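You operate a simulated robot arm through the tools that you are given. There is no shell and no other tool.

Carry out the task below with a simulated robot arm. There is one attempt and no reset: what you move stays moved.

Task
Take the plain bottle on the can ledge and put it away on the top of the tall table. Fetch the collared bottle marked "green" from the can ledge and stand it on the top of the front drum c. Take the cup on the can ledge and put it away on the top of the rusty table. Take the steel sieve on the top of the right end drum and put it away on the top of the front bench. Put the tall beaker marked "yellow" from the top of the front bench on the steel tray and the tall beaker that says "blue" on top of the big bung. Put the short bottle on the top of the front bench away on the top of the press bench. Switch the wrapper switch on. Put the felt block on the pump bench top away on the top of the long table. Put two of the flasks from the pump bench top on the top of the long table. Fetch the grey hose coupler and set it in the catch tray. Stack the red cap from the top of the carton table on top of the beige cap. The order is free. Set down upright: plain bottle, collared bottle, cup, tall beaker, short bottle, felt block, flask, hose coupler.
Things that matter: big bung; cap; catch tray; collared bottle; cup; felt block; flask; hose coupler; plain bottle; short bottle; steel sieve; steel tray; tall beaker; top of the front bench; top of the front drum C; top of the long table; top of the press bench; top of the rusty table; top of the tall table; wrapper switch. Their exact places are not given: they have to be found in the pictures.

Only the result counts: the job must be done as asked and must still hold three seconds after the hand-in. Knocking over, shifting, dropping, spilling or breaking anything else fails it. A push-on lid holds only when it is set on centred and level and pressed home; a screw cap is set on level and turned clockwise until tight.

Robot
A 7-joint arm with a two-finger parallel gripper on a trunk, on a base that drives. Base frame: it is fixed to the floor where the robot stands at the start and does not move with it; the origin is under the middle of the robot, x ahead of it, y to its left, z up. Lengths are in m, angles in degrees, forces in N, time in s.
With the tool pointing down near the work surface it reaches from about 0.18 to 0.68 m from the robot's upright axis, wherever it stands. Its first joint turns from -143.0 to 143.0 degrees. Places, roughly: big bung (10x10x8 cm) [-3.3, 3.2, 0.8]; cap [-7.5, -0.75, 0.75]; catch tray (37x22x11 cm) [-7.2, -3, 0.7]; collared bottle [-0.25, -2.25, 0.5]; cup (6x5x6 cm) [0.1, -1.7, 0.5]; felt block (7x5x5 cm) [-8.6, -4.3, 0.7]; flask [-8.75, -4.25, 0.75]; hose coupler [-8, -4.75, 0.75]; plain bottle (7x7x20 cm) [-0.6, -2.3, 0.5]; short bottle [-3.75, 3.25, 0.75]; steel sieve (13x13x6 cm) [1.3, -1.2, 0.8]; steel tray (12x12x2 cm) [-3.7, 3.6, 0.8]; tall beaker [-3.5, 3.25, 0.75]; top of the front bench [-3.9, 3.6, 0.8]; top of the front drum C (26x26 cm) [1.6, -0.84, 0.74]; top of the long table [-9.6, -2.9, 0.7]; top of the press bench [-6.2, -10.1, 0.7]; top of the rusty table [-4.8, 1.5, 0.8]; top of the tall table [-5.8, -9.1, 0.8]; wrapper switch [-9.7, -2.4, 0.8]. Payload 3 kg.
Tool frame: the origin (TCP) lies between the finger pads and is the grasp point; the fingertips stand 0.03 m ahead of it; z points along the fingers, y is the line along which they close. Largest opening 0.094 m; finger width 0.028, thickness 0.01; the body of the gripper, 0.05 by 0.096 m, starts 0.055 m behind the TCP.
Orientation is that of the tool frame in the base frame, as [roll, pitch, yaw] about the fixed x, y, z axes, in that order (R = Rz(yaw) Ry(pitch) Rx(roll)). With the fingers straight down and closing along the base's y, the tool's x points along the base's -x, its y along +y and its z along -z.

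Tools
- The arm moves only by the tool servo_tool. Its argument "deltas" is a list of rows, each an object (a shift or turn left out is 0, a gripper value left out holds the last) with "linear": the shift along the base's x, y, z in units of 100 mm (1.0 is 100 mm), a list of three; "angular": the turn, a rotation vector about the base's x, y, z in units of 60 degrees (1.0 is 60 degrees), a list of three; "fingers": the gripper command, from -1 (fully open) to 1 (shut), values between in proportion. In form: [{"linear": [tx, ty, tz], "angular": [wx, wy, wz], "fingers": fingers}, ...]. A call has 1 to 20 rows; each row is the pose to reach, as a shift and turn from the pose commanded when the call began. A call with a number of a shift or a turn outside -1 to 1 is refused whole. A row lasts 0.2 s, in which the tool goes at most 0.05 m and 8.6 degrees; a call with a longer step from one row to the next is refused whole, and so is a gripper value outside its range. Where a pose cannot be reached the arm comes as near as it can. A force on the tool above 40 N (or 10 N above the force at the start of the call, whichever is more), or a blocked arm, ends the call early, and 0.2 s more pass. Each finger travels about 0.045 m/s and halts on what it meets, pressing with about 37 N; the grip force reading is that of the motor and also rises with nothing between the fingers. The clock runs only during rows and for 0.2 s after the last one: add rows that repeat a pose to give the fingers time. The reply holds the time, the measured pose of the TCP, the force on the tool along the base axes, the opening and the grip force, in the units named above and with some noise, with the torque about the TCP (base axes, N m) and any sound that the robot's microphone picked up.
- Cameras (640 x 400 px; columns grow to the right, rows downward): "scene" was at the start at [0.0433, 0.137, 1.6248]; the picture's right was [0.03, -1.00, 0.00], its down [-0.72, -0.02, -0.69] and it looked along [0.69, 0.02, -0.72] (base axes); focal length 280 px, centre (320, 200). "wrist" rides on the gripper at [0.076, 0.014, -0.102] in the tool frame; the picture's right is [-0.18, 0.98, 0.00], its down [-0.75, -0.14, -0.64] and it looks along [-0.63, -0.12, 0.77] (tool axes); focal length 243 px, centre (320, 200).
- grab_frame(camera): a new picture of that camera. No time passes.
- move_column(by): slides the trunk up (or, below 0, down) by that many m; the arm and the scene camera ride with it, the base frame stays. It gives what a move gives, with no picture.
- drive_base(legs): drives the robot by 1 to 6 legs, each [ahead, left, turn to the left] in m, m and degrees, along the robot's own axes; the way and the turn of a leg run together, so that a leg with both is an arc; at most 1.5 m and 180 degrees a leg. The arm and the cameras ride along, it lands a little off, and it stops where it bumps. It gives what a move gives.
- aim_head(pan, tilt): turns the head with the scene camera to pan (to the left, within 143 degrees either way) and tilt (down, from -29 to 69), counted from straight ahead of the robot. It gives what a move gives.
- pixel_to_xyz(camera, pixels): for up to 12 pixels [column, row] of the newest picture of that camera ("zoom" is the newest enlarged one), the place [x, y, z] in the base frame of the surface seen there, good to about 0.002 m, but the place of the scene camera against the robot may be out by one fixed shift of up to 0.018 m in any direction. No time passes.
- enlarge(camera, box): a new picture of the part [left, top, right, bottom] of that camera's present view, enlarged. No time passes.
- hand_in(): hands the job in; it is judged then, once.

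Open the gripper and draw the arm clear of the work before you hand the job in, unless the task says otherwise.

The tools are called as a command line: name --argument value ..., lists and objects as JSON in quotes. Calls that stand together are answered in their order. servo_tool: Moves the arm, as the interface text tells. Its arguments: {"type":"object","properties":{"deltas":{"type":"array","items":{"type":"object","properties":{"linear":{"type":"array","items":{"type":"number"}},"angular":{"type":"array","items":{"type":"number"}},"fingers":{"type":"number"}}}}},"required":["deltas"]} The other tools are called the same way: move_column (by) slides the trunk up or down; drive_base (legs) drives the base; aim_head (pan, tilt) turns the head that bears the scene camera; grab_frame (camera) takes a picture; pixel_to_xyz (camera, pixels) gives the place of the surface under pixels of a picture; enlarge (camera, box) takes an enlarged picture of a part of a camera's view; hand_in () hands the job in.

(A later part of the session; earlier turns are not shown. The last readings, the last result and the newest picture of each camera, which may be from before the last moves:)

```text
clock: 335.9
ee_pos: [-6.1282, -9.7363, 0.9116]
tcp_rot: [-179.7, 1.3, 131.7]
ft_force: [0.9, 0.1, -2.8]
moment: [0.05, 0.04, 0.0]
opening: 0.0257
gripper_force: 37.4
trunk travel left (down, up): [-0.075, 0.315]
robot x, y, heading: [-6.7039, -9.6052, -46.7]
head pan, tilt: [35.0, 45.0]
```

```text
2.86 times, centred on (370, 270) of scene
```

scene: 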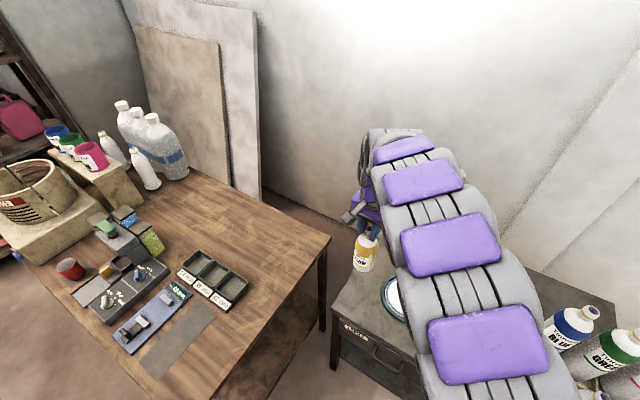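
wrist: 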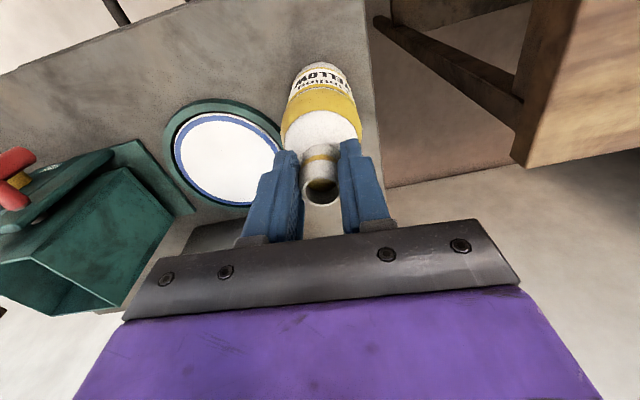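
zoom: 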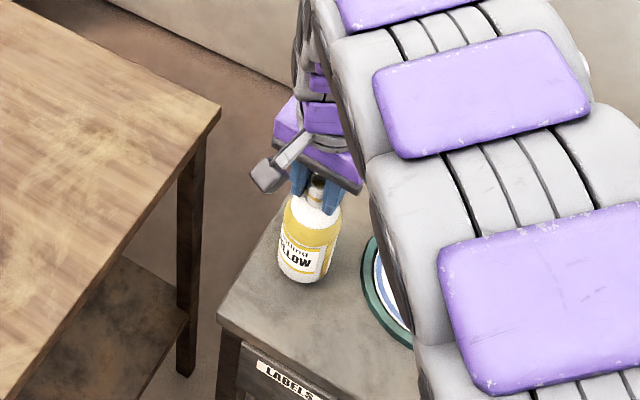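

There is some lag; I shift another 1.5 cm to the right to gain edge margin, then query the edge.

servo_tool --deltas '[{"linear": [-0.06, -0.06, 0]}, {"linear": [-0.13, -0.1, 0]}, {"linear": [-0.13, -0.1, 0]}]'

pixel_to_xyz --camera "wrist" --pixels '[[360, 30], [365, 80], [368, 120], [340, 40], [280, 130], [240, 110], [230, 60]]'

grab_frame --camera "wrist"

pixel_to_xyz --camera "wrist" --pixels '[[370, 30], [378, 80], [382, 110], [350, 30], [280, 130], [240, 110]]'

```text
clock: 336.7
ee_pos: [-6.1423, -9.7477, 0.9122]
tcp_rot: [-179.8, 1.2, 131.5]
ft_force: [-1.1, 0.0, -3.3]
moment: [0.01, 0.0, -0.04]
opening: 0.0256
gripper_force: 36.5
trunk travel left (down, up): [-0.075, 0.315]
robot x, y, heading: [-6.7034, -9.6021, -46.6]
head pan, tilt: [35.0, 45.0]
```

```text
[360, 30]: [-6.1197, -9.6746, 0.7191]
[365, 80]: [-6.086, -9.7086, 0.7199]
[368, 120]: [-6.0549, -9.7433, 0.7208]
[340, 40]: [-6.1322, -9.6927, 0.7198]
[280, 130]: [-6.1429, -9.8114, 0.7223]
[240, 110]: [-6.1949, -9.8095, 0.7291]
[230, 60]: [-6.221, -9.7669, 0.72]
```

```text
taken
```

wrist: 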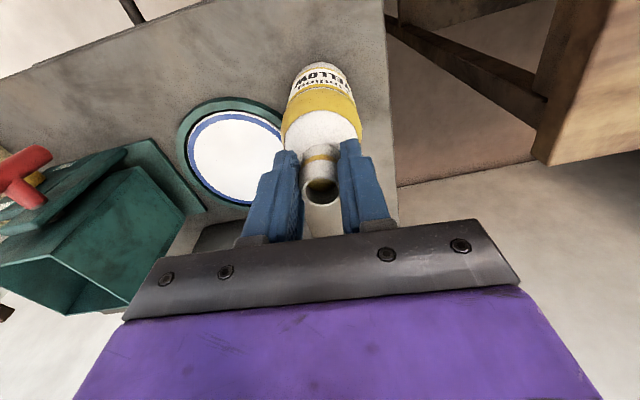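

```text
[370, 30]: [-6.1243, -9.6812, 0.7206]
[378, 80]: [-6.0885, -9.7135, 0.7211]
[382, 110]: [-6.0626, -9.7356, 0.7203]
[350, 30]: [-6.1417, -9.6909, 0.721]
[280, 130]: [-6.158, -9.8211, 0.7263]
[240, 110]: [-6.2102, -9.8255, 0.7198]
```

Now 7 cm from the left edge and 7.5 cm from the disc. I lower to contact in fine steps.

servo_tool --deltas '[{"linear": [0, 0, -0.06]}, {"linear": [0, 0, -0.11]}, {"linear": [0, 0, -0.14]}, {"linear": [0, 0, -0.16]}, {"linear": [0, 0, -0.175]}, {"linear": [0, 0, -0.185]}]'

```text
clock: 338.1
ee_pos: [-6.1448, -9.7504, 0.8966]
tcp_rot: [179.8, 1.4, 131.6]
ft_force: [2.1, -5.5, 34.4]
moment: [-0.59, -0.01, 0.09]
opening: 0.0263
gripper_force: 36.6
trunk travel left (down, up): [-0.075, 0.315]
robot x, y, heading: [-6.7078, -9.6039, -46.8]
head pan, tilt: [35.0, 45.0]
```

Contact at 34 N. I relieve 1.5 mm, open the fingers slowly and rise.

servo_tool --deltas '[{"linear": [0, 0, 0.015]}, {"linear": [0, 0, 0.015], "fingers": 0.6}, {"linear": [0, 0, 0.015], "fingers": 0.4}, {"linear": [0, 0, 0.015], "fingers": 0.0}, {"linear": [0, 0, 0.015], "fingers": -0.6}, {"linear": [0, 0, 0.015], "fingers": -1}, {"linear": [0, 0, 0.015], "fingers": -1}, {"linear": [0, 0, 0.015], "fingers": -1}]'

servo_tool --deltas '[{"linear": [0, 0, 0.1]}, {"linear": [0, 0, 0.4]}, {"linear": [0, 0, 0.8]}, {"linear": [0, 0, 1.0]}]'

grab_frame --camera "wrist"

grab_frame --camera "scene"

```text
clock: 339.9
ee_pos: [-6.1445, -9.7498, 0.8969]
tcp_rot: [180.0, 1.4, 131.5]
ft_force: [-0.3, -0.2, 1.5]
moment: [0.02, -0.02, 0.03]
opening: 0.0941
gripper_force: 0.0
trunk travel left (down, up): [-0.075, 0.315]
robot x, y, heading: [-6.7055, -9.6114, -46.6]
head pan, tilt: [35.0, 45.0]
```

```text
clock: 340.9
ee_pos: [-6.1441, -9.7516, 0.9958]
tcp_rot: [180.0, 1.3, 131.7]
ft_force: [0.3, 0.3, 0.3]
moment: [-0.03, 0.04, 0.03]
opening: 0.0939
gripper_force: 0.0
trunk travel left (down, up): [-0.075, 0.315]
robot x, y, heading: [-6.7033, -9.6067, -46.5]
head pan, tilt: [35.0, 45.0]
```

```text
taken
```

wrist: 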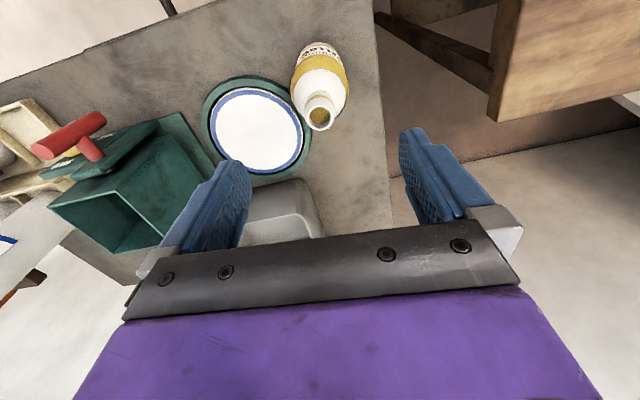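

```text
taken
```

scene: 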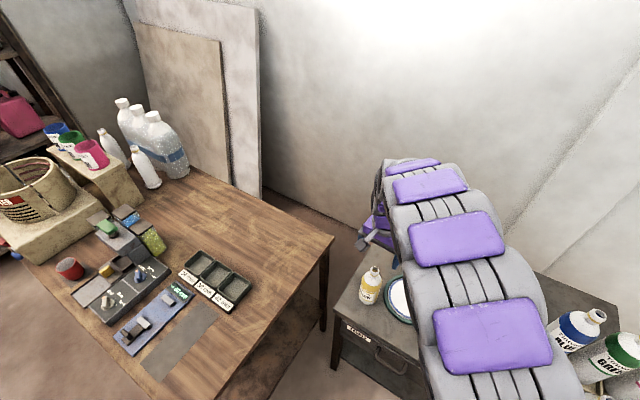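

The short bottle stands upright. While here, I measure the free area on the tall table for later (e.g. (255,225), (285,235)).

pixel_to_xyz --camera "scene" --pixels '[[255, 225], [285, 235], [330, 237], [220, 200], [245, 290], [230, 260], [215, 330], [148, 180]]'

servo_tool --deltas '[{"linear": [0, 0, 0.4]}, {"linear": [-0.3, 0.2, 0.5]}, {"linear": [-0.7, 0.4, 0.5]}, {"linear": [-1.0, 0.6, 0.5]}]'

```text
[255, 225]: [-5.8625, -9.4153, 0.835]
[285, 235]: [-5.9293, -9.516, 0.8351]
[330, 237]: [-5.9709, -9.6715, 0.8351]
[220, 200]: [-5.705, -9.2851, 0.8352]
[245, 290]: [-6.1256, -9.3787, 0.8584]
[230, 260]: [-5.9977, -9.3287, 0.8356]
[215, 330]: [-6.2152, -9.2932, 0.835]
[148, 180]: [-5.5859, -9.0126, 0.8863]
```

```text
clock: 341.9
ee_pos: [-6.2447, -9.691, 1.0461]
tcp_rot: [179.9, 1.4, 131.6]
ft_force: [0.8, 0.5, 0.4]
moment: [-0.03, 0.02, 0.0]
opening: 0.094
gripper_force: 0.1
trunk travel left (down, up): [-0.075, 0.315]
robot x, y, heading: [-6.706, -9.6059, -46.6]
head pan, tilt: [35.0, 45.0]
```

I back away and look north-west toward the pump bench.

drive_base --legs '[[-0.7, 0, 0], [0, 0, 160]]'

aim_head --pan 0 --tilt 15

grab_frame --camera "scene"

aim_head --pan 50 --tilt 15

grab_frame --camera "scene"

```text
clock: 352.3
ee_pos: [-7.5912, -8.8606, 1.0467]
tcp_rot: [-180.0, 1.3, -68.8]
ft_force: [1.1, -0.4, -0.1]
moment: [0.0, -0.04, 0.0]
opening: 0.0941
gripper_force: 0.2
trunk travel left (down, up): [-0.075, 0.315]
robot x, y, heading: [-7.1875, -9.0993, 113.0]
head pan, tilt: [35.0, 45.0]
```

```text
clock: 353.3
ee_pos: [-7.5892, -8.8589, 1.0476]
tcp_rot: [179.9, 1.2, -68.9]
ft_force: [-0.6, -0.6, 0.7]
moment: [-0.01, 0.02, 0.04]
opening: 0.094
gripper_force: 0.0
trunk travel left (down, up): [-0.075, 0.315]
robot x, y, heading: [-7.1879, -9.1014, 112.6]
head pan, tilt: [0.0, 15.0]
```

```text
taken
```

scene: 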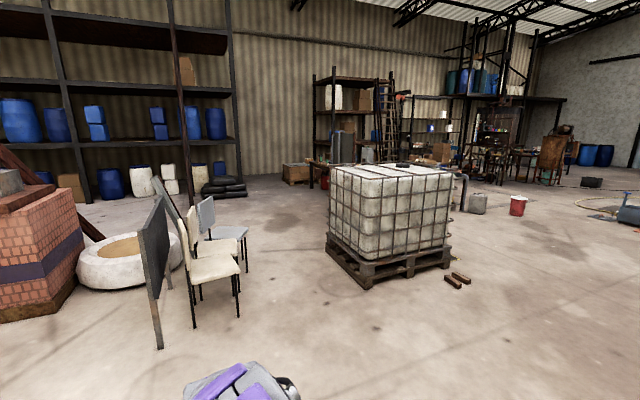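

```text
clock: 354.5
ee_pos: [-7.5888, -8.8598, 1.0462]
tcp_rot: [179.9, 1.3, -68.8]
ft_force: [0.0, 0.2, 0.0]
moment: [0.0, 0.03, 0.02]
opening: 0.0942
gripper_force: 0.1
trunk travel left (down, up): [-0.075, 0.315]
robot x, y, heading: [-7.1917, -9.0978, 113.0]
head pan, tilt: [50.0, 15.0]
```

```text
taken
```

scene: 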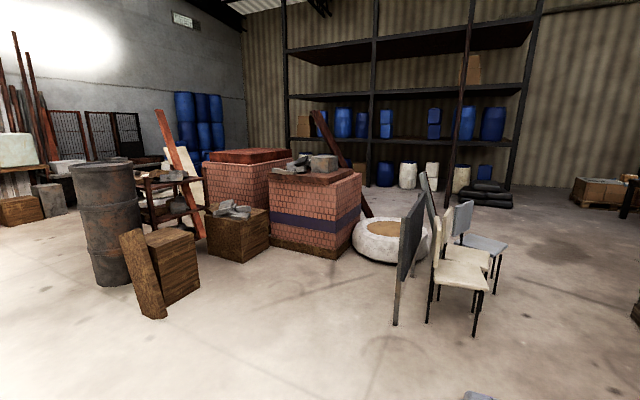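

I re-aim ahead and measure the gap between chairs and IBC tank.

aim_head --pan 0 --tilt 15

grab_frame --camera "scene"

pixel_to_xyz --camera "scene" --pixels '[[238, 315], [247, 265], [330, 262], [372, 287], [452, 258], [300, 183], [318, 165], [450, 282], [325, 190], [345, 150], [305, 170], [455, 200]]'

enlarge --camera "scene" --box '[260, 60, 500, 220]'

```text
clock: 355.7
ee_pos: [-7.59, -8.8598, 1.0474]
tcp_rot: [179.9, 1.3, -68.9]
ft_force: [0.4, -0.2, 0.4]
moment: [0.0, -0.03, -0.01]
opening: 0.0938
gripper_force: 0.0
trunk travel left (down, up): [-0.075, 0.315]
robot x, y, heading: [-7.1855, -9.0989, 112.9]
head pan, tilt: [0.0, 15.0]
```

```text
taken
```

scene: 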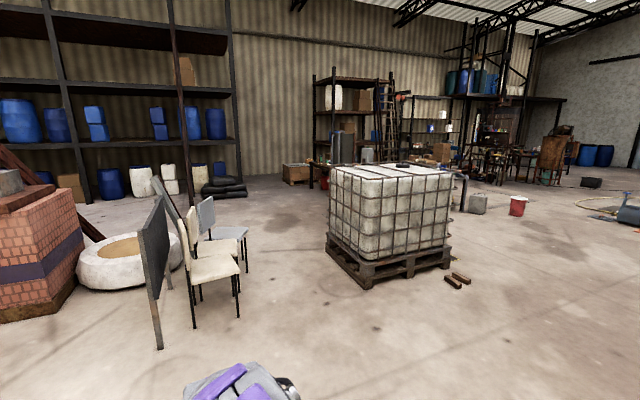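

```text
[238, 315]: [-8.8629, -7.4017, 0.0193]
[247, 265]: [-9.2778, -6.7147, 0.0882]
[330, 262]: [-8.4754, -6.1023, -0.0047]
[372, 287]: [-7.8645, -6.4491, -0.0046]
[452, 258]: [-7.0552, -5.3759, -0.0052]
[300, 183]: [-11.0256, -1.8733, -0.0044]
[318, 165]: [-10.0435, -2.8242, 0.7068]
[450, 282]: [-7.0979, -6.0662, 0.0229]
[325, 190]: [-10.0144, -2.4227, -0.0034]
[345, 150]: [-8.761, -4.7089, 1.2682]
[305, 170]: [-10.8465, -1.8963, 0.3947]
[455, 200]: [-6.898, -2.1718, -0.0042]
```

```text
2.50 times, centred on (380, 140) of scene
```

zoom: 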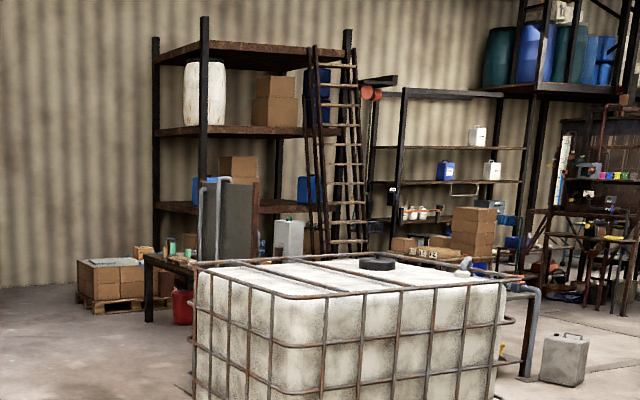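

I'll go round the IBC on its east side as before. I drive to about (-6.05,-4.3) and face west.

drive_base --legs '[[0, 0, -46], [1.2, 0, 0], [1.08, 0, 0], [0, 0, 18], [1.4, 0, 0], [1.3, 0, 0]]'

aim_head --pan 90 --tilt 20

grab_frame --camera "scene"

enlarge --camera "scene" --box '[200, 80, 520, 280]'

```text
clock: 382.7
ee_pos: [-6.2768, -3.9258, 1.0468]
tcp_rot: [179.9, 1.3, -97.2]
ft_force: [-0.8, 0.2, 0.4]
moment: [-0.02, -0.03, 0.02]
opening: 0.0942
gripper_force: 0.0
trunk travel left (down, up): [-0.075, 0.315]
robot x, y, heading: [-6.0393, -4.3281, 84.4]
head pan, tilt: [0.0, 15.0]
```

```text
clock: 384.3
ee_pos: [-6.2773, -3.9263, 1.0484]
tcp_rot: [179.7, 1.2, -97.2]
ft_force: [-0.5, -0.5, 0.2]
moment: [0.01, 0.02, 0.03]
opening: 0.0939
gripper_force: 0.1
trunk travel left (down, up): [-0.075, 0.315]
robot x, y, heading: [-6.0404, -4.3307, 84.6]
head pan, tilt: [90.0, 20.0]
```

```text
taken
```

scene: 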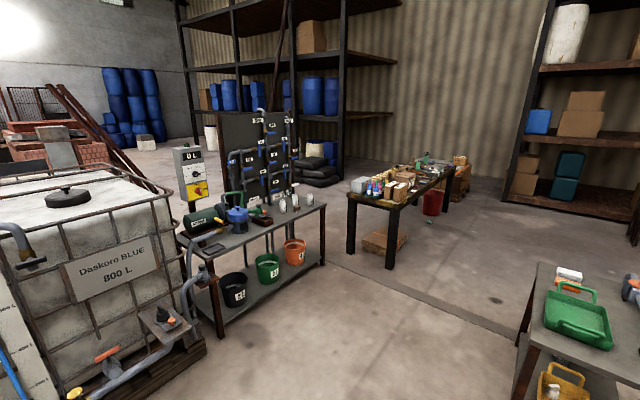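

```text
2.00 times, centred on (360, 180) of scene
```

zoom: 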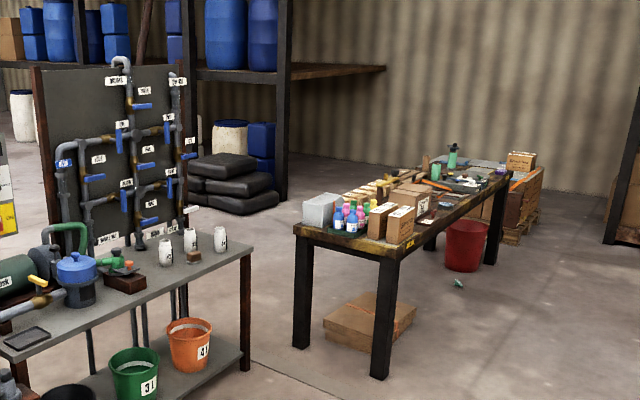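

Pump bench with flasks at (283-306,197-203) and the long table beyond. I measure them.

pixel_to_xyz --camera "scene" --pixels '[[325, 205], [205, 262], [283, 205], [295, 202], [307, 198], [297, 209], [260, 215], [235, 220], [347, 197], [397, 205], [455, 170], [190, 240]]'

enlarge --camera "scene" --box '[170, 160, 340, 290]'

```text
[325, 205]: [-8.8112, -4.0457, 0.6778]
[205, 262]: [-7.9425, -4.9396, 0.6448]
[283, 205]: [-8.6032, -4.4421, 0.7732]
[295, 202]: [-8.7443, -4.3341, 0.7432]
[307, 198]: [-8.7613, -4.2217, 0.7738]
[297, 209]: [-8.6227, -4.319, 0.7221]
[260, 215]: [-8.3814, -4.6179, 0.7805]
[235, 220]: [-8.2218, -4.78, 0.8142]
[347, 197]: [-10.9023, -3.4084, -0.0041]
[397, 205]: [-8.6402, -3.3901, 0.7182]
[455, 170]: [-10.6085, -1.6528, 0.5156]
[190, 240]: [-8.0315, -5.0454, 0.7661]
```

```text
3.08 times, centred on (255, 225) of scene
```

zoom: 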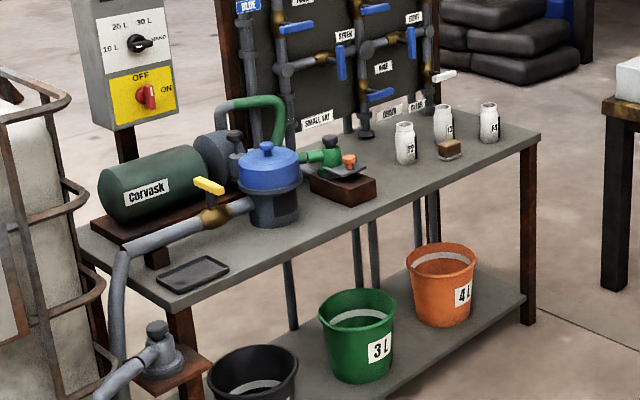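

I check the clearance of the passage between catch-tray bench (right) and IBC pipes (left).

pixel_to_xyz --camera "scene" --pixels '[[540, 265], [520, 340], [636, 350], [105, 365], [165, 320], [205, 355], [220, 330], [75, 395], [325, 262], [380, 262], [210, 335], [190, 380]]'

aim_head --pan 55 --tilt 35

grab_frame --camera "scene"

```text
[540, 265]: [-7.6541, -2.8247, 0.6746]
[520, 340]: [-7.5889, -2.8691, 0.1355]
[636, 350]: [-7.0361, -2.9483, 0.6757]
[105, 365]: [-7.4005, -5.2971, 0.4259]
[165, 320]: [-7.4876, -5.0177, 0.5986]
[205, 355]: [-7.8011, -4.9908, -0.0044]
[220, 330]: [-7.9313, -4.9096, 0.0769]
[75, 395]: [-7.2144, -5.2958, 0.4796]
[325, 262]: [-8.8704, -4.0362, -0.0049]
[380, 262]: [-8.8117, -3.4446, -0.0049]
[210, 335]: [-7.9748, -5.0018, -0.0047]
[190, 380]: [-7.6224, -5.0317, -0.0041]
```

```text
clock: 385.3
ee_pos: [-6.2772, -3.9265, 1.0475]
tcp_rot: [179.9, 1.3, -97.2]
ft_force: [0.2, -0.2, 0.5]
moment: [0.01, 0.01, 0.03]
opening: 0.094
gripper_force: 0.0
trunk travel left (down, up): [-0.075, 0.315]
robot x, y, heading: [-6.0363, -4.3304, 84.7]
head pan, tilt: [55.0, 35.0]
```

```text
taken
```

scene: 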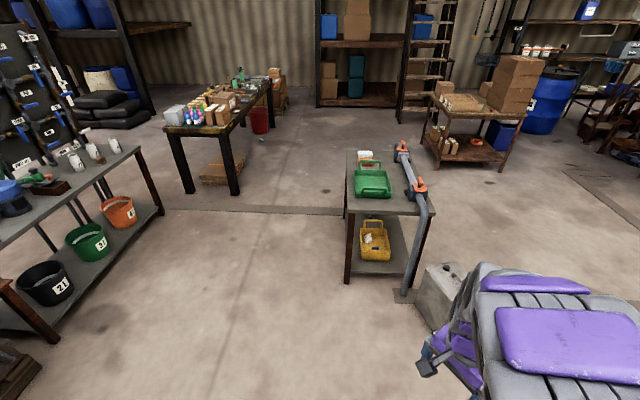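

The passage is clear. I drive to about (-8.33,-3.98) in front of the pump bench's right part and face it.

drive_base --legs '[[0, 0, 86.8], [1.2, 0, 0], [1.05, 0, 0], [0, 0, 53]]'

aim_head --pan 0 --tilt 45

grab_frame --camera "scene"

grab_frame --camera "wrist"

```text
clock: 402.5
ee_pos: [-8.3421, -4.4306, 1.0471]
tcp_rot: [179.8, 1.4, 41.8]
ft_force: [0.9, 0.4, 0.3]
moment: [-0.03, -0.03, 0.02]
opening: 0.0942
gripper_force: 0.1
trunk travel left (down, up): [-0.075, 0.315]
robot x, y, heading: [-8.259, -3.9736, -136.4]
head pan, tilt: [55.0, 35.0]
```

```text
clock: 403.7
ee_pos: [-8.3416, -4.4292, 1.0486]
tcp_rot: [179.8, 1.5, 41.9]
ft_force: [-0.2, 0.8, -0.9]
moment: [-0.01, -0.01, -0.01]
opening: 0.0939
gripper_force: 0.1
trunk travel left (down, up): [-0.075, 0.315]
robot x, y, heading: [-8.2572, -3.9704, -136.4]
head pan, tilt: [0.0, 45.0]
```

```text
taken
```

scene: 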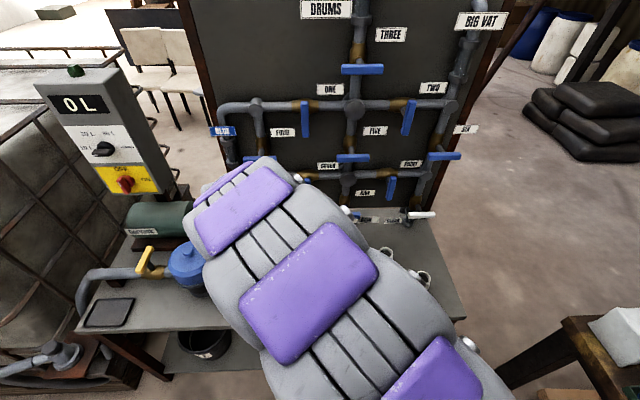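

```text
taken
```

wrist: 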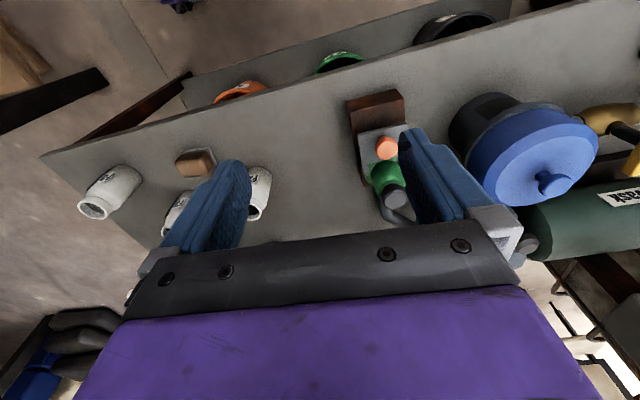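

Flasks are at wrist (108,190), (175,215), (258,190) and the felt block at (193,162). I swing the tool to the right to view them centrally.

servo_tool --deltas '[{"linear": [-0.3, 0.35, 0]}, {"linear": [-0.6, 0.7, 0]}, {"linear": [-0.9, 1.0, 0]}]'

servo_tool --deltas '[{"linear": [-0.3, 0.35, 0]}, {"linear": [-0.6, 0.7, 0]}, {"linear": [-0.8, 0.95, 0]}]'

grab_frame --camera "wrist"

enlarge --camera "wrist" --box '[220, 120, 420, 245]'

```text
clock: 404.5
ee_pos: [-8.4355, -4.3285, 1.0465]
tcp_rot: [179.7, 1.4, 41.8]
ft_force: [-0.6, 0.1, -0.1]
moment: [-0.03, -0.03, 0.0]
opening: 0.094
gripper_force: 0.1
trunk travel left (down, up): [-0.075, 0.315]
robot x, y, heading: [-8.2579, -3.9704, -136.4]
head pan, tilt: [0.0, 45.0]
```

```text
clock: 405.3
ee_pos: [-8.5152, -4.2315, 1.0468]
tcp_rot: [179.5, 1.3, 41.9]
ft_force: [-0.5, 0.3, 0.7]
moment: [-0.04, -0.01, 0.03]
opening: 0.094
gripper_force: 0.1
trunk travel left (down, up): [-0.075, 0.315]
robot x, y, heading: [-8.26, -3.9701, -136.4]
head pan, tilt: [0.0, 45.0]
```

```text
taken
```

wrist: 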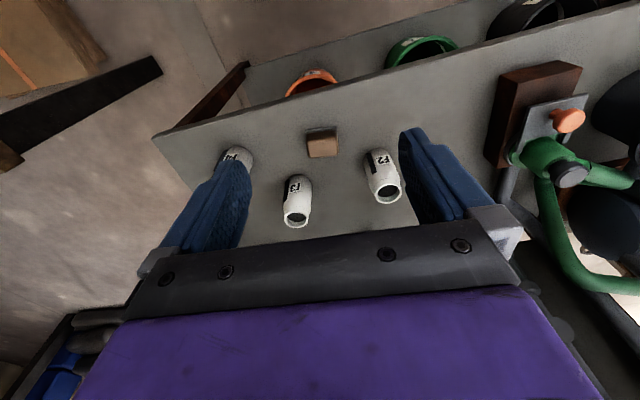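

```text
3.20 times, centred on (320, 182) of wrist
```

zoom: 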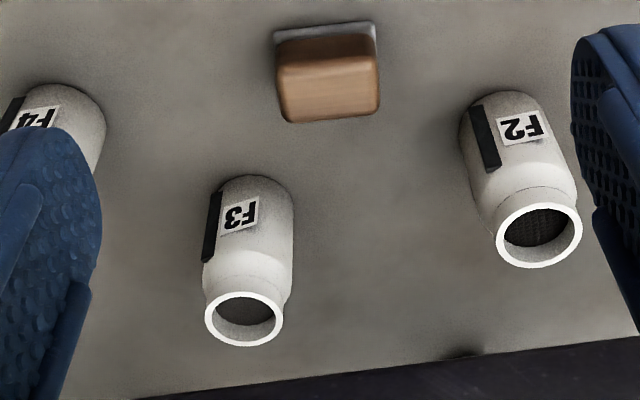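

Clear: F2, F3, F4 flasks and the felt block. I measure them.

pixel_to_xyz --camera "zoom" --pixels '[[330, 60], [285, 45], [372, 40], [330, 110], [285, 105], [378, 100], [244, 300], [244, 342], [210, 320], [278, 320], [540, 205], [545, 265]]'

pixel_to_xyz --camera "zoom" --pixels '[[500, 230], [578, 225], [250, 180], [250, 250], [515, 100], [525, 170], [300, 200], [420, 150]]'

```text
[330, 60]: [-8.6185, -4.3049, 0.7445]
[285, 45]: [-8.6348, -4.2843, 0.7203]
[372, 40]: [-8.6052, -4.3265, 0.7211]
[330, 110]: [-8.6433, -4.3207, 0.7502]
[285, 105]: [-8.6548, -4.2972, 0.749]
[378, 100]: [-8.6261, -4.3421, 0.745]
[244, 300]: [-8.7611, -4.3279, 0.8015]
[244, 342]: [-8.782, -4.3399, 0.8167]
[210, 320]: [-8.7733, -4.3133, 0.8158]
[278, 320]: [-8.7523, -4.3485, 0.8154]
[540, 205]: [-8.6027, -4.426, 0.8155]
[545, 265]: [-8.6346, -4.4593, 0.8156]
```

```text
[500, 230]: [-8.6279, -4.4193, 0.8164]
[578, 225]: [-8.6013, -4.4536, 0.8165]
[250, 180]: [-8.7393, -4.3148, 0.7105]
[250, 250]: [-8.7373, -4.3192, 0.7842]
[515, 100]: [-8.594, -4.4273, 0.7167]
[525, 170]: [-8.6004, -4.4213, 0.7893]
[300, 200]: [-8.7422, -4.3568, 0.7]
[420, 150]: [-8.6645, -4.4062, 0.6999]
```

I look at the long table (to my right) to find free space on its top.

aim_head --pan -80 --tilt 35

grab_frame --camera "scene"

enlarge --camera "scene" --box '[180, 40, 440, 220]'

```text
clock: 406.8
ee_pos: [-8.5126, -4.2329, 1.0477]
tcp_rot: [179.7, 1.2, 42.0]
ft_force: [0.3, 0.2, -0.2]
moment: [0.0, 0.01, -0.04]
opening: 0.0941
gripper_force: 0.0
trunk travel left (down, up): [-0.075, 0.315]
robot x, y, heading: [-8.2653, -3.9688, -136.3]
head pan, tilt: [-80.0, 35.0]
```

```text
taken
```

scene: 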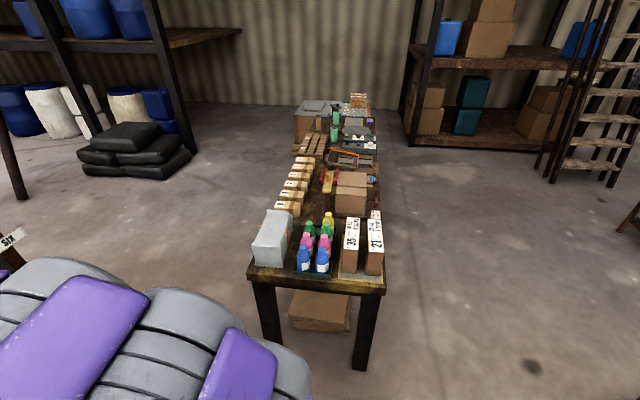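

```text
2.22 times, centred on (310, 130) of scene
```

zoom: 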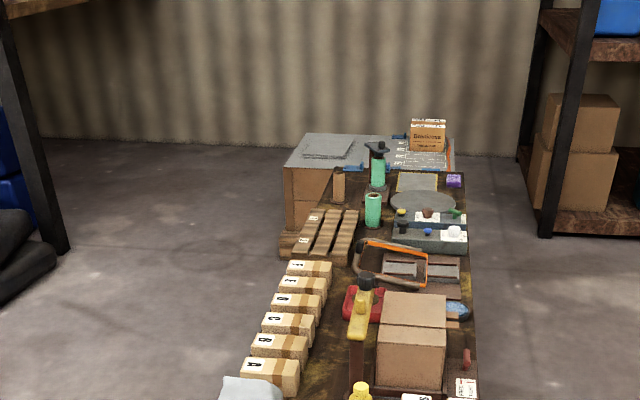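

The table is crowded; I measure its extents and look for gaps.

pixel_to_xyz --camera "scene" --pixels '[[250, 275], [385, 288], [318, 220], [325, 170], [375, 130], [372, 102], [300, 240], [345, 200], [375, 190], [315, 180], [280, 215], [340, 108]]'

enlarge --camera "scene" --box '[240, 130, 400, 300]'

```text
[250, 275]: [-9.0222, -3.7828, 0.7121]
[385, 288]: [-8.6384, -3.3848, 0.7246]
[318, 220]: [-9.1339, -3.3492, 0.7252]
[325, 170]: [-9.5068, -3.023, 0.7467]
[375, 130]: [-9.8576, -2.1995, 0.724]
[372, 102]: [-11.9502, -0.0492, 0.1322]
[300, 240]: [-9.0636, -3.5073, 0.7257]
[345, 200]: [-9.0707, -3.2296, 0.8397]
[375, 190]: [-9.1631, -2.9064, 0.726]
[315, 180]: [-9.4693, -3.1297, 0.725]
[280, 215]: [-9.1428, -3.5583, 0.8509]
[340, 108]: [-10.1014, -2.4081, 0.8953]
```

```text
2.35 times, centred on (320, 215) of scene
```

zoom: 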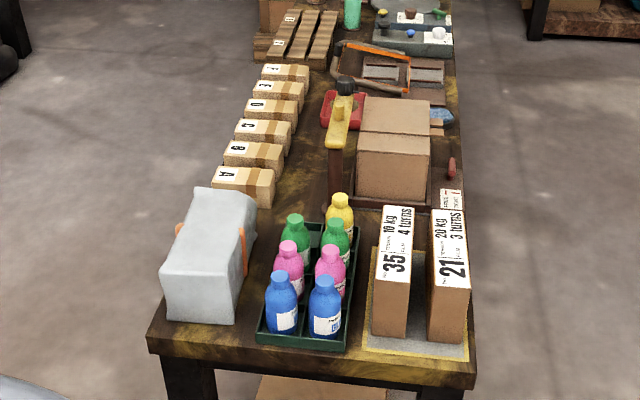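

The free strip on the long table is its centre, around (-9.13,-3.35)…(-9.47,-3.13), reachable from the left side. First I take the felt block; I enlarge it for orientation.

enlarge --camera "wrist" --box '[295, 118, 350, 168]'

pixel_to_xyz --camera "zoom" --pixels '[[200, 80], [180, 130], [440, 70], [450, 110], [215, 290], [455, 270], [330, 200], [200, 200], [450, 180], [330, 100], [330, 280], [330, 130]]'

```text
8.00 times, centred on (322, 143) of wrist
```

zoom: 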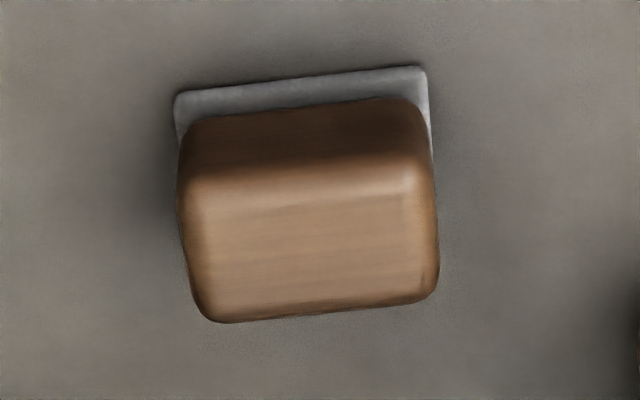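

```text
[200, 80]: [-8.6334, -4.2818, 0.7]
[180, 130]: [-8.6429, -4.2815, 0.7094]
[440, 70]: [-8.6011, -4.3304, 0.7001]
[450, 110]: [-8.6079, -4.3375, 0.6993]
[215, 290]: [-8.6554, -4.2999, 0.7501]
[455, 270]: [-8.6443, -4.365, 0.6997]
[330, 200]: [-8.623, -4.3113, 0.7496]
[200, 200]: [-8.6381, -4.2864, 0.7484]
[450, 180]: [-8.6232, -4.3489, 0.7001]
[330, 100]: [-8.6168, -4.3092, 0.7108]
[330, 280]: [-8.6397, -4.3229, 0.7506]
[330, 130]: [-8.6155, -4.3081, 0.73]
```

Block centre ≈(-8.634,-4.314), its long side needs tool yaw ≈33°. I move over it, rotate −9°, and go down to z≈0.85 first.

servo_tool --deltas '[{"linear": [-0.35, -0.25, 0], "angular": [0, 0, -0.05]}, {"linear": [-0.7, -0.5, 0], "angular": [0, 0, -0.1]}, {"linear": [-1.0, -0.7, 0], "angular": [0, 0, -0.15]}, {"linear": [-1.0, -0.8, -0.4], "angular": [0, 0, -0.15]}, {"linear": [-1.0, -0.8, -0.8], "angular": [0, 0, -0.15]}, {"linear": [-1.0, -0.8, -1.0], "angular": [0, 0, -0.15]}]'

servo_tool --deltas '[{"linear": [-0.2, 0, -0.2]}, {"linear": [-0.2, 0, -0.6]}, {"linear": [-0.2, 0, -1.0]}]'

grab_frame --camera "wrist"

```text
clock: 408.2
ee_pos: [-8.6119, -4.3135, 0.947]
tcp_rot: [179.9, 1.3, 32.9]
ft_force: [0.2, -0.6, 0.4]
moment: [0.0, 0.01, 0.04]
opening: 0.0942
gripper_force: 0.1
trunk travel left (down, up): [-0.075, 0.315]
robot x, y, heading: [-8.2594, -3.9715, -136.3]
head pan, tilt: [-80.0, 35.0]
```

```text
clock: 409.0
ee_pos: [-8.6336, -4.315, 0.8482]
tcp_rot: [179.8, 1.4, 32.9]
ft_force: [-0.3, -1.4, 0.1]
moment: [-0.02, 0.02, 0.0]
opening: 0.0941
gripper_force: 0.0
trunk travel left (down, up): [-0.075, 0.315]
robot x, y, heading: [-8.2602, -3.9723, -136.2]
head pan, tilt: [-80.0, 35.0]
```

```text
taken
```

wrist: 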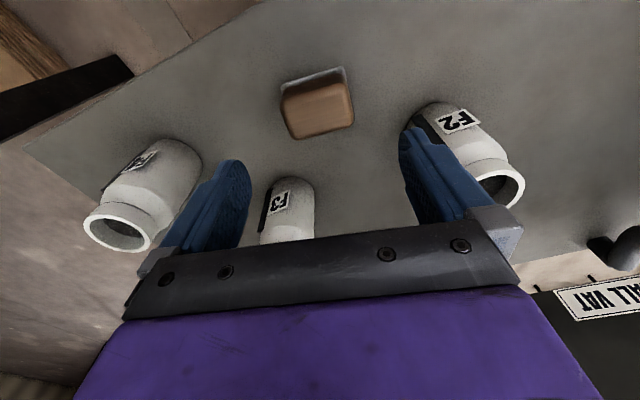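

The block's edge now slopes more than before: the earlier yaw was the right one. I rotate back +8° and re-check.

servo_tool --deltas '[{"angular": [0, 0, 0.07]}, {"angular": [0, 0, 0.135]}, {"angular": [0, 0, 0.135]}]'

grab_frame --camera "wrist"

enlarge --camera "wrist" --box '[260, 50, 380, 160]'

pixel_to_xyz --camera "zoom" --pixels '[[200, 180], [225, 320], [430, 280], [410, 140], [320, 230], [220, 130], [390, 95]]'

```text
clock: 409.8
ee_pos: [-8.632, -4.3136, 0.8485]
tcp_rot: [179.7, 1.3, 41.1]
ft_force: [-0.5, -0.1, 0.5]
moment: [0.02, -0.05, -0.03]
opening: 0.0938
gripper_force: 0.1
trunk travel left (down, up): [-0.075, 0.315]
robot x, y, heading: [-8.2595, -3.9713, -136.5]
head pan, tilt: [-80.0, 35.0]
```

```text
taken
```

wrist: 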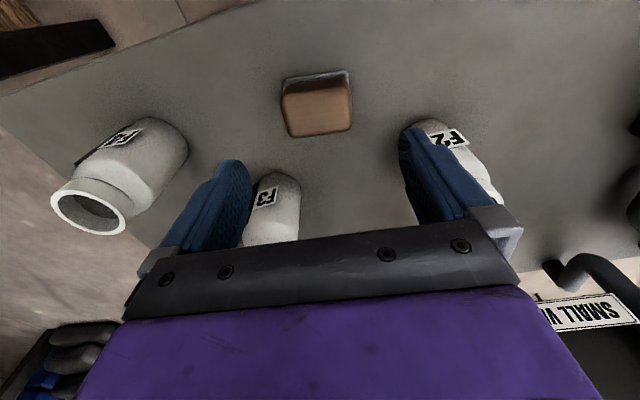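

```text
3.64 times, centred on (320, 105) of wrist
```

zoom: 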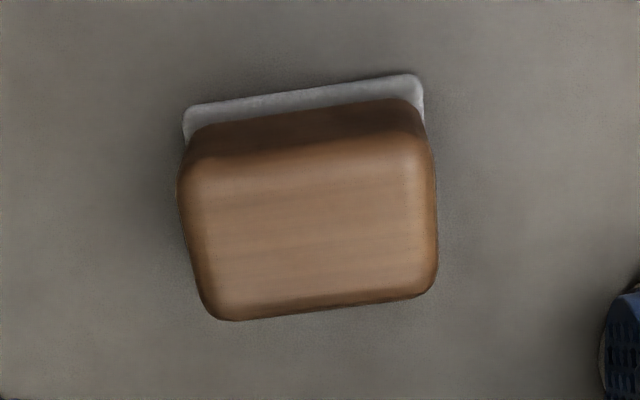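

```text
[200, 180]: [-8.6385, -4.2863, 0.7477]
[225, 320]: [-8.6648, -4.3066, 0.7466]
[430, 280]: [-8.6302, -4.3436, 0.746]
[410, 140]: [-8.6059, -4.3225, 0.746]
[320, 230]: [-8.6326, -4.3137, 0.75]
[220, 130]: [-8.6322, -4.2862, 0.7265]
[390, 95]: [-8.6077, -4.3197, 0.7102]
```

Edges now match the tool within 1°, centre (-8.635,-4.315). I descend to z≈0.737 and grip.

servo_tool --deltas '[{"linear": [-0.03, -0.01, -0.4]}, {"linear": [-0.03, -0.01, -0.8]}, {"linear": [-0.03, -0.01, -1.0]}]'

servo_tool --deltas '[{"linear": [0, 0, -0.1]}, {"linear": [0, 0, -0.1], "fingers": 0}, {"linear": [0, 0, -0.1], "fingers": 0.5}, {"linear": [0, 0, -0.1], "fingers": 1}, {"linear": [0, 0, -0.1], "fingers": 1}, {"linear": [0, 0, -0.1], "fingers": 1}, {"linear": [0, 0, -0.1], "fingers": 1}]'

servo_tool --deltas '[{"linear": [0, 0, 0.1]}, {"linear": [0, 0, 0.4]}, {"linear": [0, 0, 0.8]}, {"linear": [0, 0, 1.0]}]'

grab_frame --camera "wrist"

```text
clock: 410.6
ee_pos: [-8.6353, -4.315, 0.75]
tcp_rot: [179.7, 1.3, 41.0]
ft_force: [0.2, 0.4, -0.1]
moment: [0.0, 0.02, 0.02]
opening: 0.0938
gripper_force: 0.1
trunk travel left (down, up): [-0.075, 0.315]
robot x, y, heading: [-8.2597, -3.9718, -136.2]
head pan, tilt: [-80.0, 35.0]
```

```text
clock: 412.2
ee_pos: [-8.6357, -4.3142, 0.7386]
tcp_rot: [179.6, 1.3, 41.1]
ft_force: [-0.4, -0.5, 1.5]
moment: [0.02, 0.09, 0.02]
opening: 0.0643
gripper_force: 37.0
trunk travel left (down, up): [-0.075, 0.315]
robot x, y, heading: [-8.2594, -3.9699, -136.3]
head pan, tilt: [-80.0, 35.0]
```

```text
clock: 413.2
ee_pos: [-8.6354, -4.3148, 0.8374]
tcp_rot: [179.7, 1.4, 40.9]
ft_force: [0.4, 0.1, -1.1]
moment: [-0.01, 0.01, -0.01]
opening: 0.0643
gripper_force: 37.4
trunk travel left (down, up): [-0.075, 0.315]
robot x, y, heading: [-8.258, -3.967, -136.2]
head pan, tilt: [-80.0, 35.0]
```

```text
taken
```

wrist: 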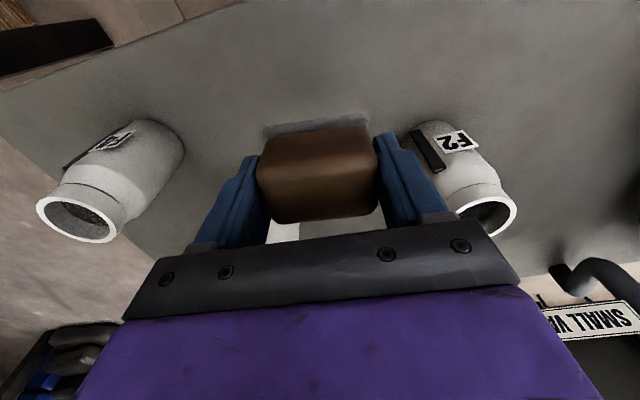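

The felt block is held. I raise, retract, and move round to the long table's north-east side to survey its top from there (same heading).

servo_tool --deltas '[{"linear": [0, 0, 0.4]}, {"linear": [0, 0, 0.8]}, {"linear": [0.1, 0.1, 1.0]}, {"linear": [0.4, 0.38, 1.0]}, {"linear": [0.7, 0.65, 1.0]}, {"linear": [1.0, 0.95, 1.0]}]'

drive_base --legs '[[-0.734, -0.604, 0], [0, -1.0, 0]]'

aim_head --pan 0 --tilt 35

grab_frame --camera "scene"

grab_frame --camera "wrist"

```text
clock: 414.6
ee_pos: [-8.5352, -4.2203, 0.937]
tcp_rot: [179.7, 1.4, 41.0]
ft_force: [-0.6, 0.6, -1.1]
moment: [0.01, -0.01, 0.0]
opening: 0.0641
gripper_force: 37.5
trunk travel left (down, up): [-0.075, 0.315]
robot x, y, heading: [-8.2585, -3.971, -136.3]
head pan, tilt: [-80.0, 35.0]
```

```text
clock: 424.4
ee_pos: [-9.1146, -2.5461, 0.937]
tcp_rot: [179.9, 1.4, 40.5]
ft_force: [0.8, -0.4, -1.5]
moment: [-0.01, 0.04, 0.0]
opening: 0.0635
gripper_force: 37.0
trunk travel left (down, up): [-0.075, 0.315]
robot x, y, heading: [-8.8399, -2.2966, -136.8]
head pan, tilt: [-80.0, 35.0]
```

```text
clock: 425.9
ee_pos: [-9.1163, -2.5445, 0.9381]
tcp_rot: [179.7, 1.4, 40.4]
ft_force: [0.0, 0.6, -1.0]
moment: [-0.04, 0.0, 0.0]
opening: 0.0637
gripper_force: 37.0
trunk travel left (down, up): [-0.075, 0.315]
robot x, y, heading: [-8.8399, -2.2979, -137.0]
head pan, tilt: [0.0, 35.0]
```

```text
taken
```

scene: 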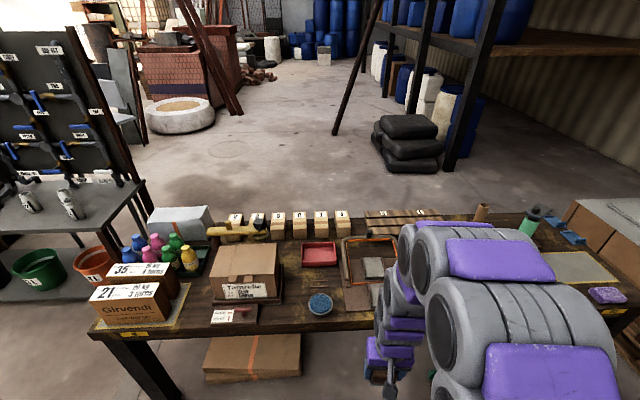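

```text
taken
```

wrist: 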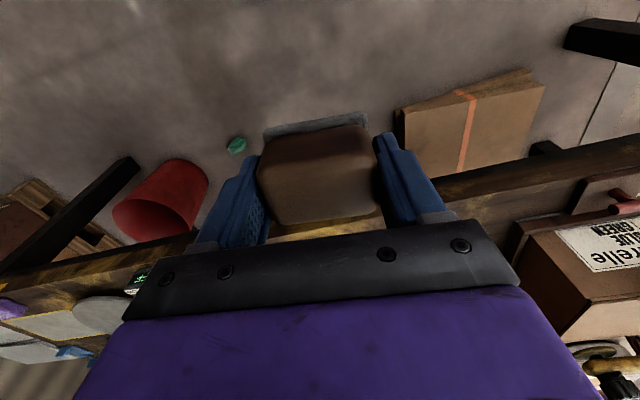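

I see gaps in front of the red tray around (290,300) and (355,300). I enlarge both halves.

enlarge --camera "scene" --box '[190, 200, 400, 340]'

pixel_to_xyz --camera "zoom" --pixels '[[285, 300], [330, 320], [280, 245], [300, 270], [210, 340], [400, 300], [460, 290], [300, 350], [440, 340], [300, 210], [400, 320], [520, 320]]'

aim_head --pan -35 --tilt 35

grab_frame --camera "scene"

```text
2.86 times, centred on (295, 270) of scene
```

zoom: 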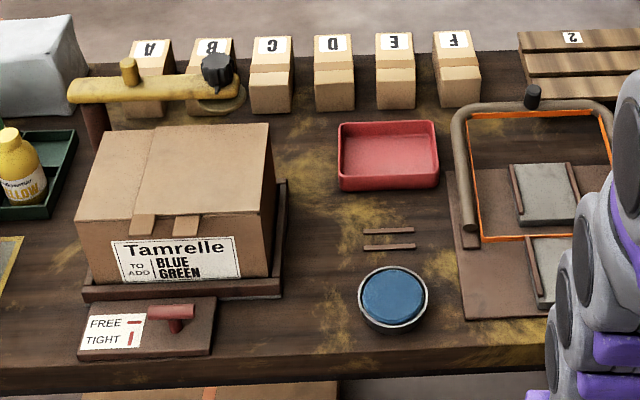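

```text
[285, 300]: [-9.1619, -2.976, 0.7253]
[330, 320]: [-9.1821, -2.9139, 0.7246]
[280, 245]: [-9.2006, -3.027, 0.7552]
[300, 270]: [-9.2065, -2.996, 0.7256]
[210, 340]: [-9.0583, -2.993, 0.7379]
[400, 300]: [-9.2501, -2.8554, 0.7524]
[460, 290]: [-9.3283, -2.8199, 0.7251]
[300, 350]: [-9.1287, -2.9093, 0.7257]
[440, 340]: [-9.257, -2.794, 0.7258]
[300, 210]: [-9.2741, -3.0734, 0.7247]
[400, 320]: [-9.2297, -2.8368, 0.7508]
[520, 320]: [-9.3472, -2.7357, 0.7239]
```

```text
clock: 427.0
ee_pos: [-9.116, -2.5434, 0.9374]
tcp_rot: [179.6, 1.4, 40.4]
ft_force: [-0.6, -0.3, -0.2]
moment: [0.02, 0.01, 0.01]
opening: 0.0641
gripper_force: 36.9
trunk travel left (down, up): [-0.075, 0.315]
robot x, y, heading: [-8.8411, -2.2966, -136.7]
head pan, tilt: [-35.0, 35.0]
```

```text
taken
```

scene: 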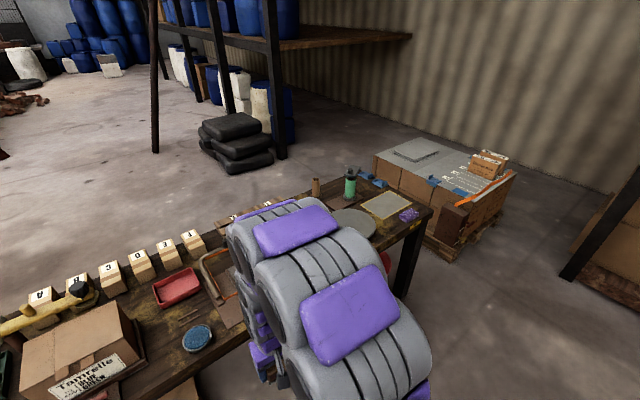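

The strip between the carton's tray and the blue bowl (zoom x 285-355) is free. I re-aim and measure it, the front edge and neighbours precisely.

aim_head --pan 0 --tilt 40

enlarge --camera "scene" --box '[190, 150, 400, 310]'

pixel_to_xyz --camera "scene" --pixels '[[280, 330], [280, 320], [200, 330], [350, 320], [290, 270], [285, 240], [300, 265], [320, 265], [310, 240], [275, 265]]'

```text
clock: 428.0
ee_pos: [-9.1169, -2.5433, 0.9372]
tcp_rot: [179.6, 1.5, 40.5]
ft_force: [-0.3, -0.9, -0.1]
moment: [-0.01, 0.0, 0.0]
opening: 0.0637
gripper_force: 37.0
trunk travel left (down, up): [-0.075, 0.315]
robot x, y, heading: [-8.8407, -2.2964, -137.0]
head pan, tilt: [0.0, 40.0]
```

```text
2.50 times, centred on (295, 230) of scene
```

zoom: 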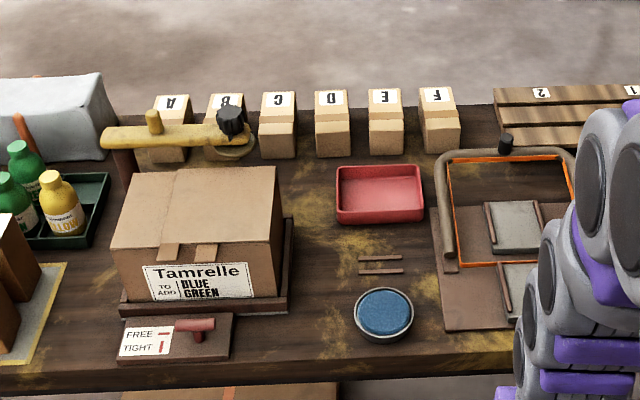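

```text
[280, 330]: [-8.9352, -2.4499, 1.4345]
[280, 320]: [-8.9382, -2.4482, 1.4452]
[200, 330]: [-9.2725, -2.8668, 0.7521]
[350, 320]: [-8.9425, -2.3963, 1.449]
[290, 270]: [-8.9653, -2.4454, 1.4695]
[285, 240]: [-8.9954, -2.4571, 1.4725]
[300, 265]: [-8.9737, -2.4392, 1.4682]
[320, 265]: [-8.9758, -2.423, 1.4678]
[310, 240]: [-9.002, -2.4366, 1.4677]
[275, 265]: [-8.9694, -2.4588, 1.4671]
```

I query in the zoom picture instead.

pixel_to_xyz --camera "zoom" --pixels '[[300, 380], [110, 388], [450, 375], [310, 355], [310, 300], [310, 250], [310, 200], [292, 300], [355, 315], [335, 215], [235, 345], [292, 230]]'

```text
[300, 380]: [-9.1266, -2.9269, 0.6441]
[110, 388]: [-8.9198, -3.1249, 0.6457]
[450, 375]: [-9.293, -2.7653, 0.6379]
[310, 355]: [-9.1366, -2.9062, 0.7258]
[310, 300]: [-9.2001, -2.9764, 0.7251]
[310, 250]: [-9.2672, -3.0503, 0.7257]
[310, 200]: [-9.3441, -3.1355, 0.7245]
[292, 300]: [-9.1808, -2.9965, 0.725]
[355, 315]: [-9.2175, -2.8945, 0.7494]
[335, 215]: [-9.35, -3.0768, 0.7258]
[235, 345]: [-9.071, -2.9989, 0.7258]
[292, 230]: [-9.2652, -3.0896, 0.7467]
```

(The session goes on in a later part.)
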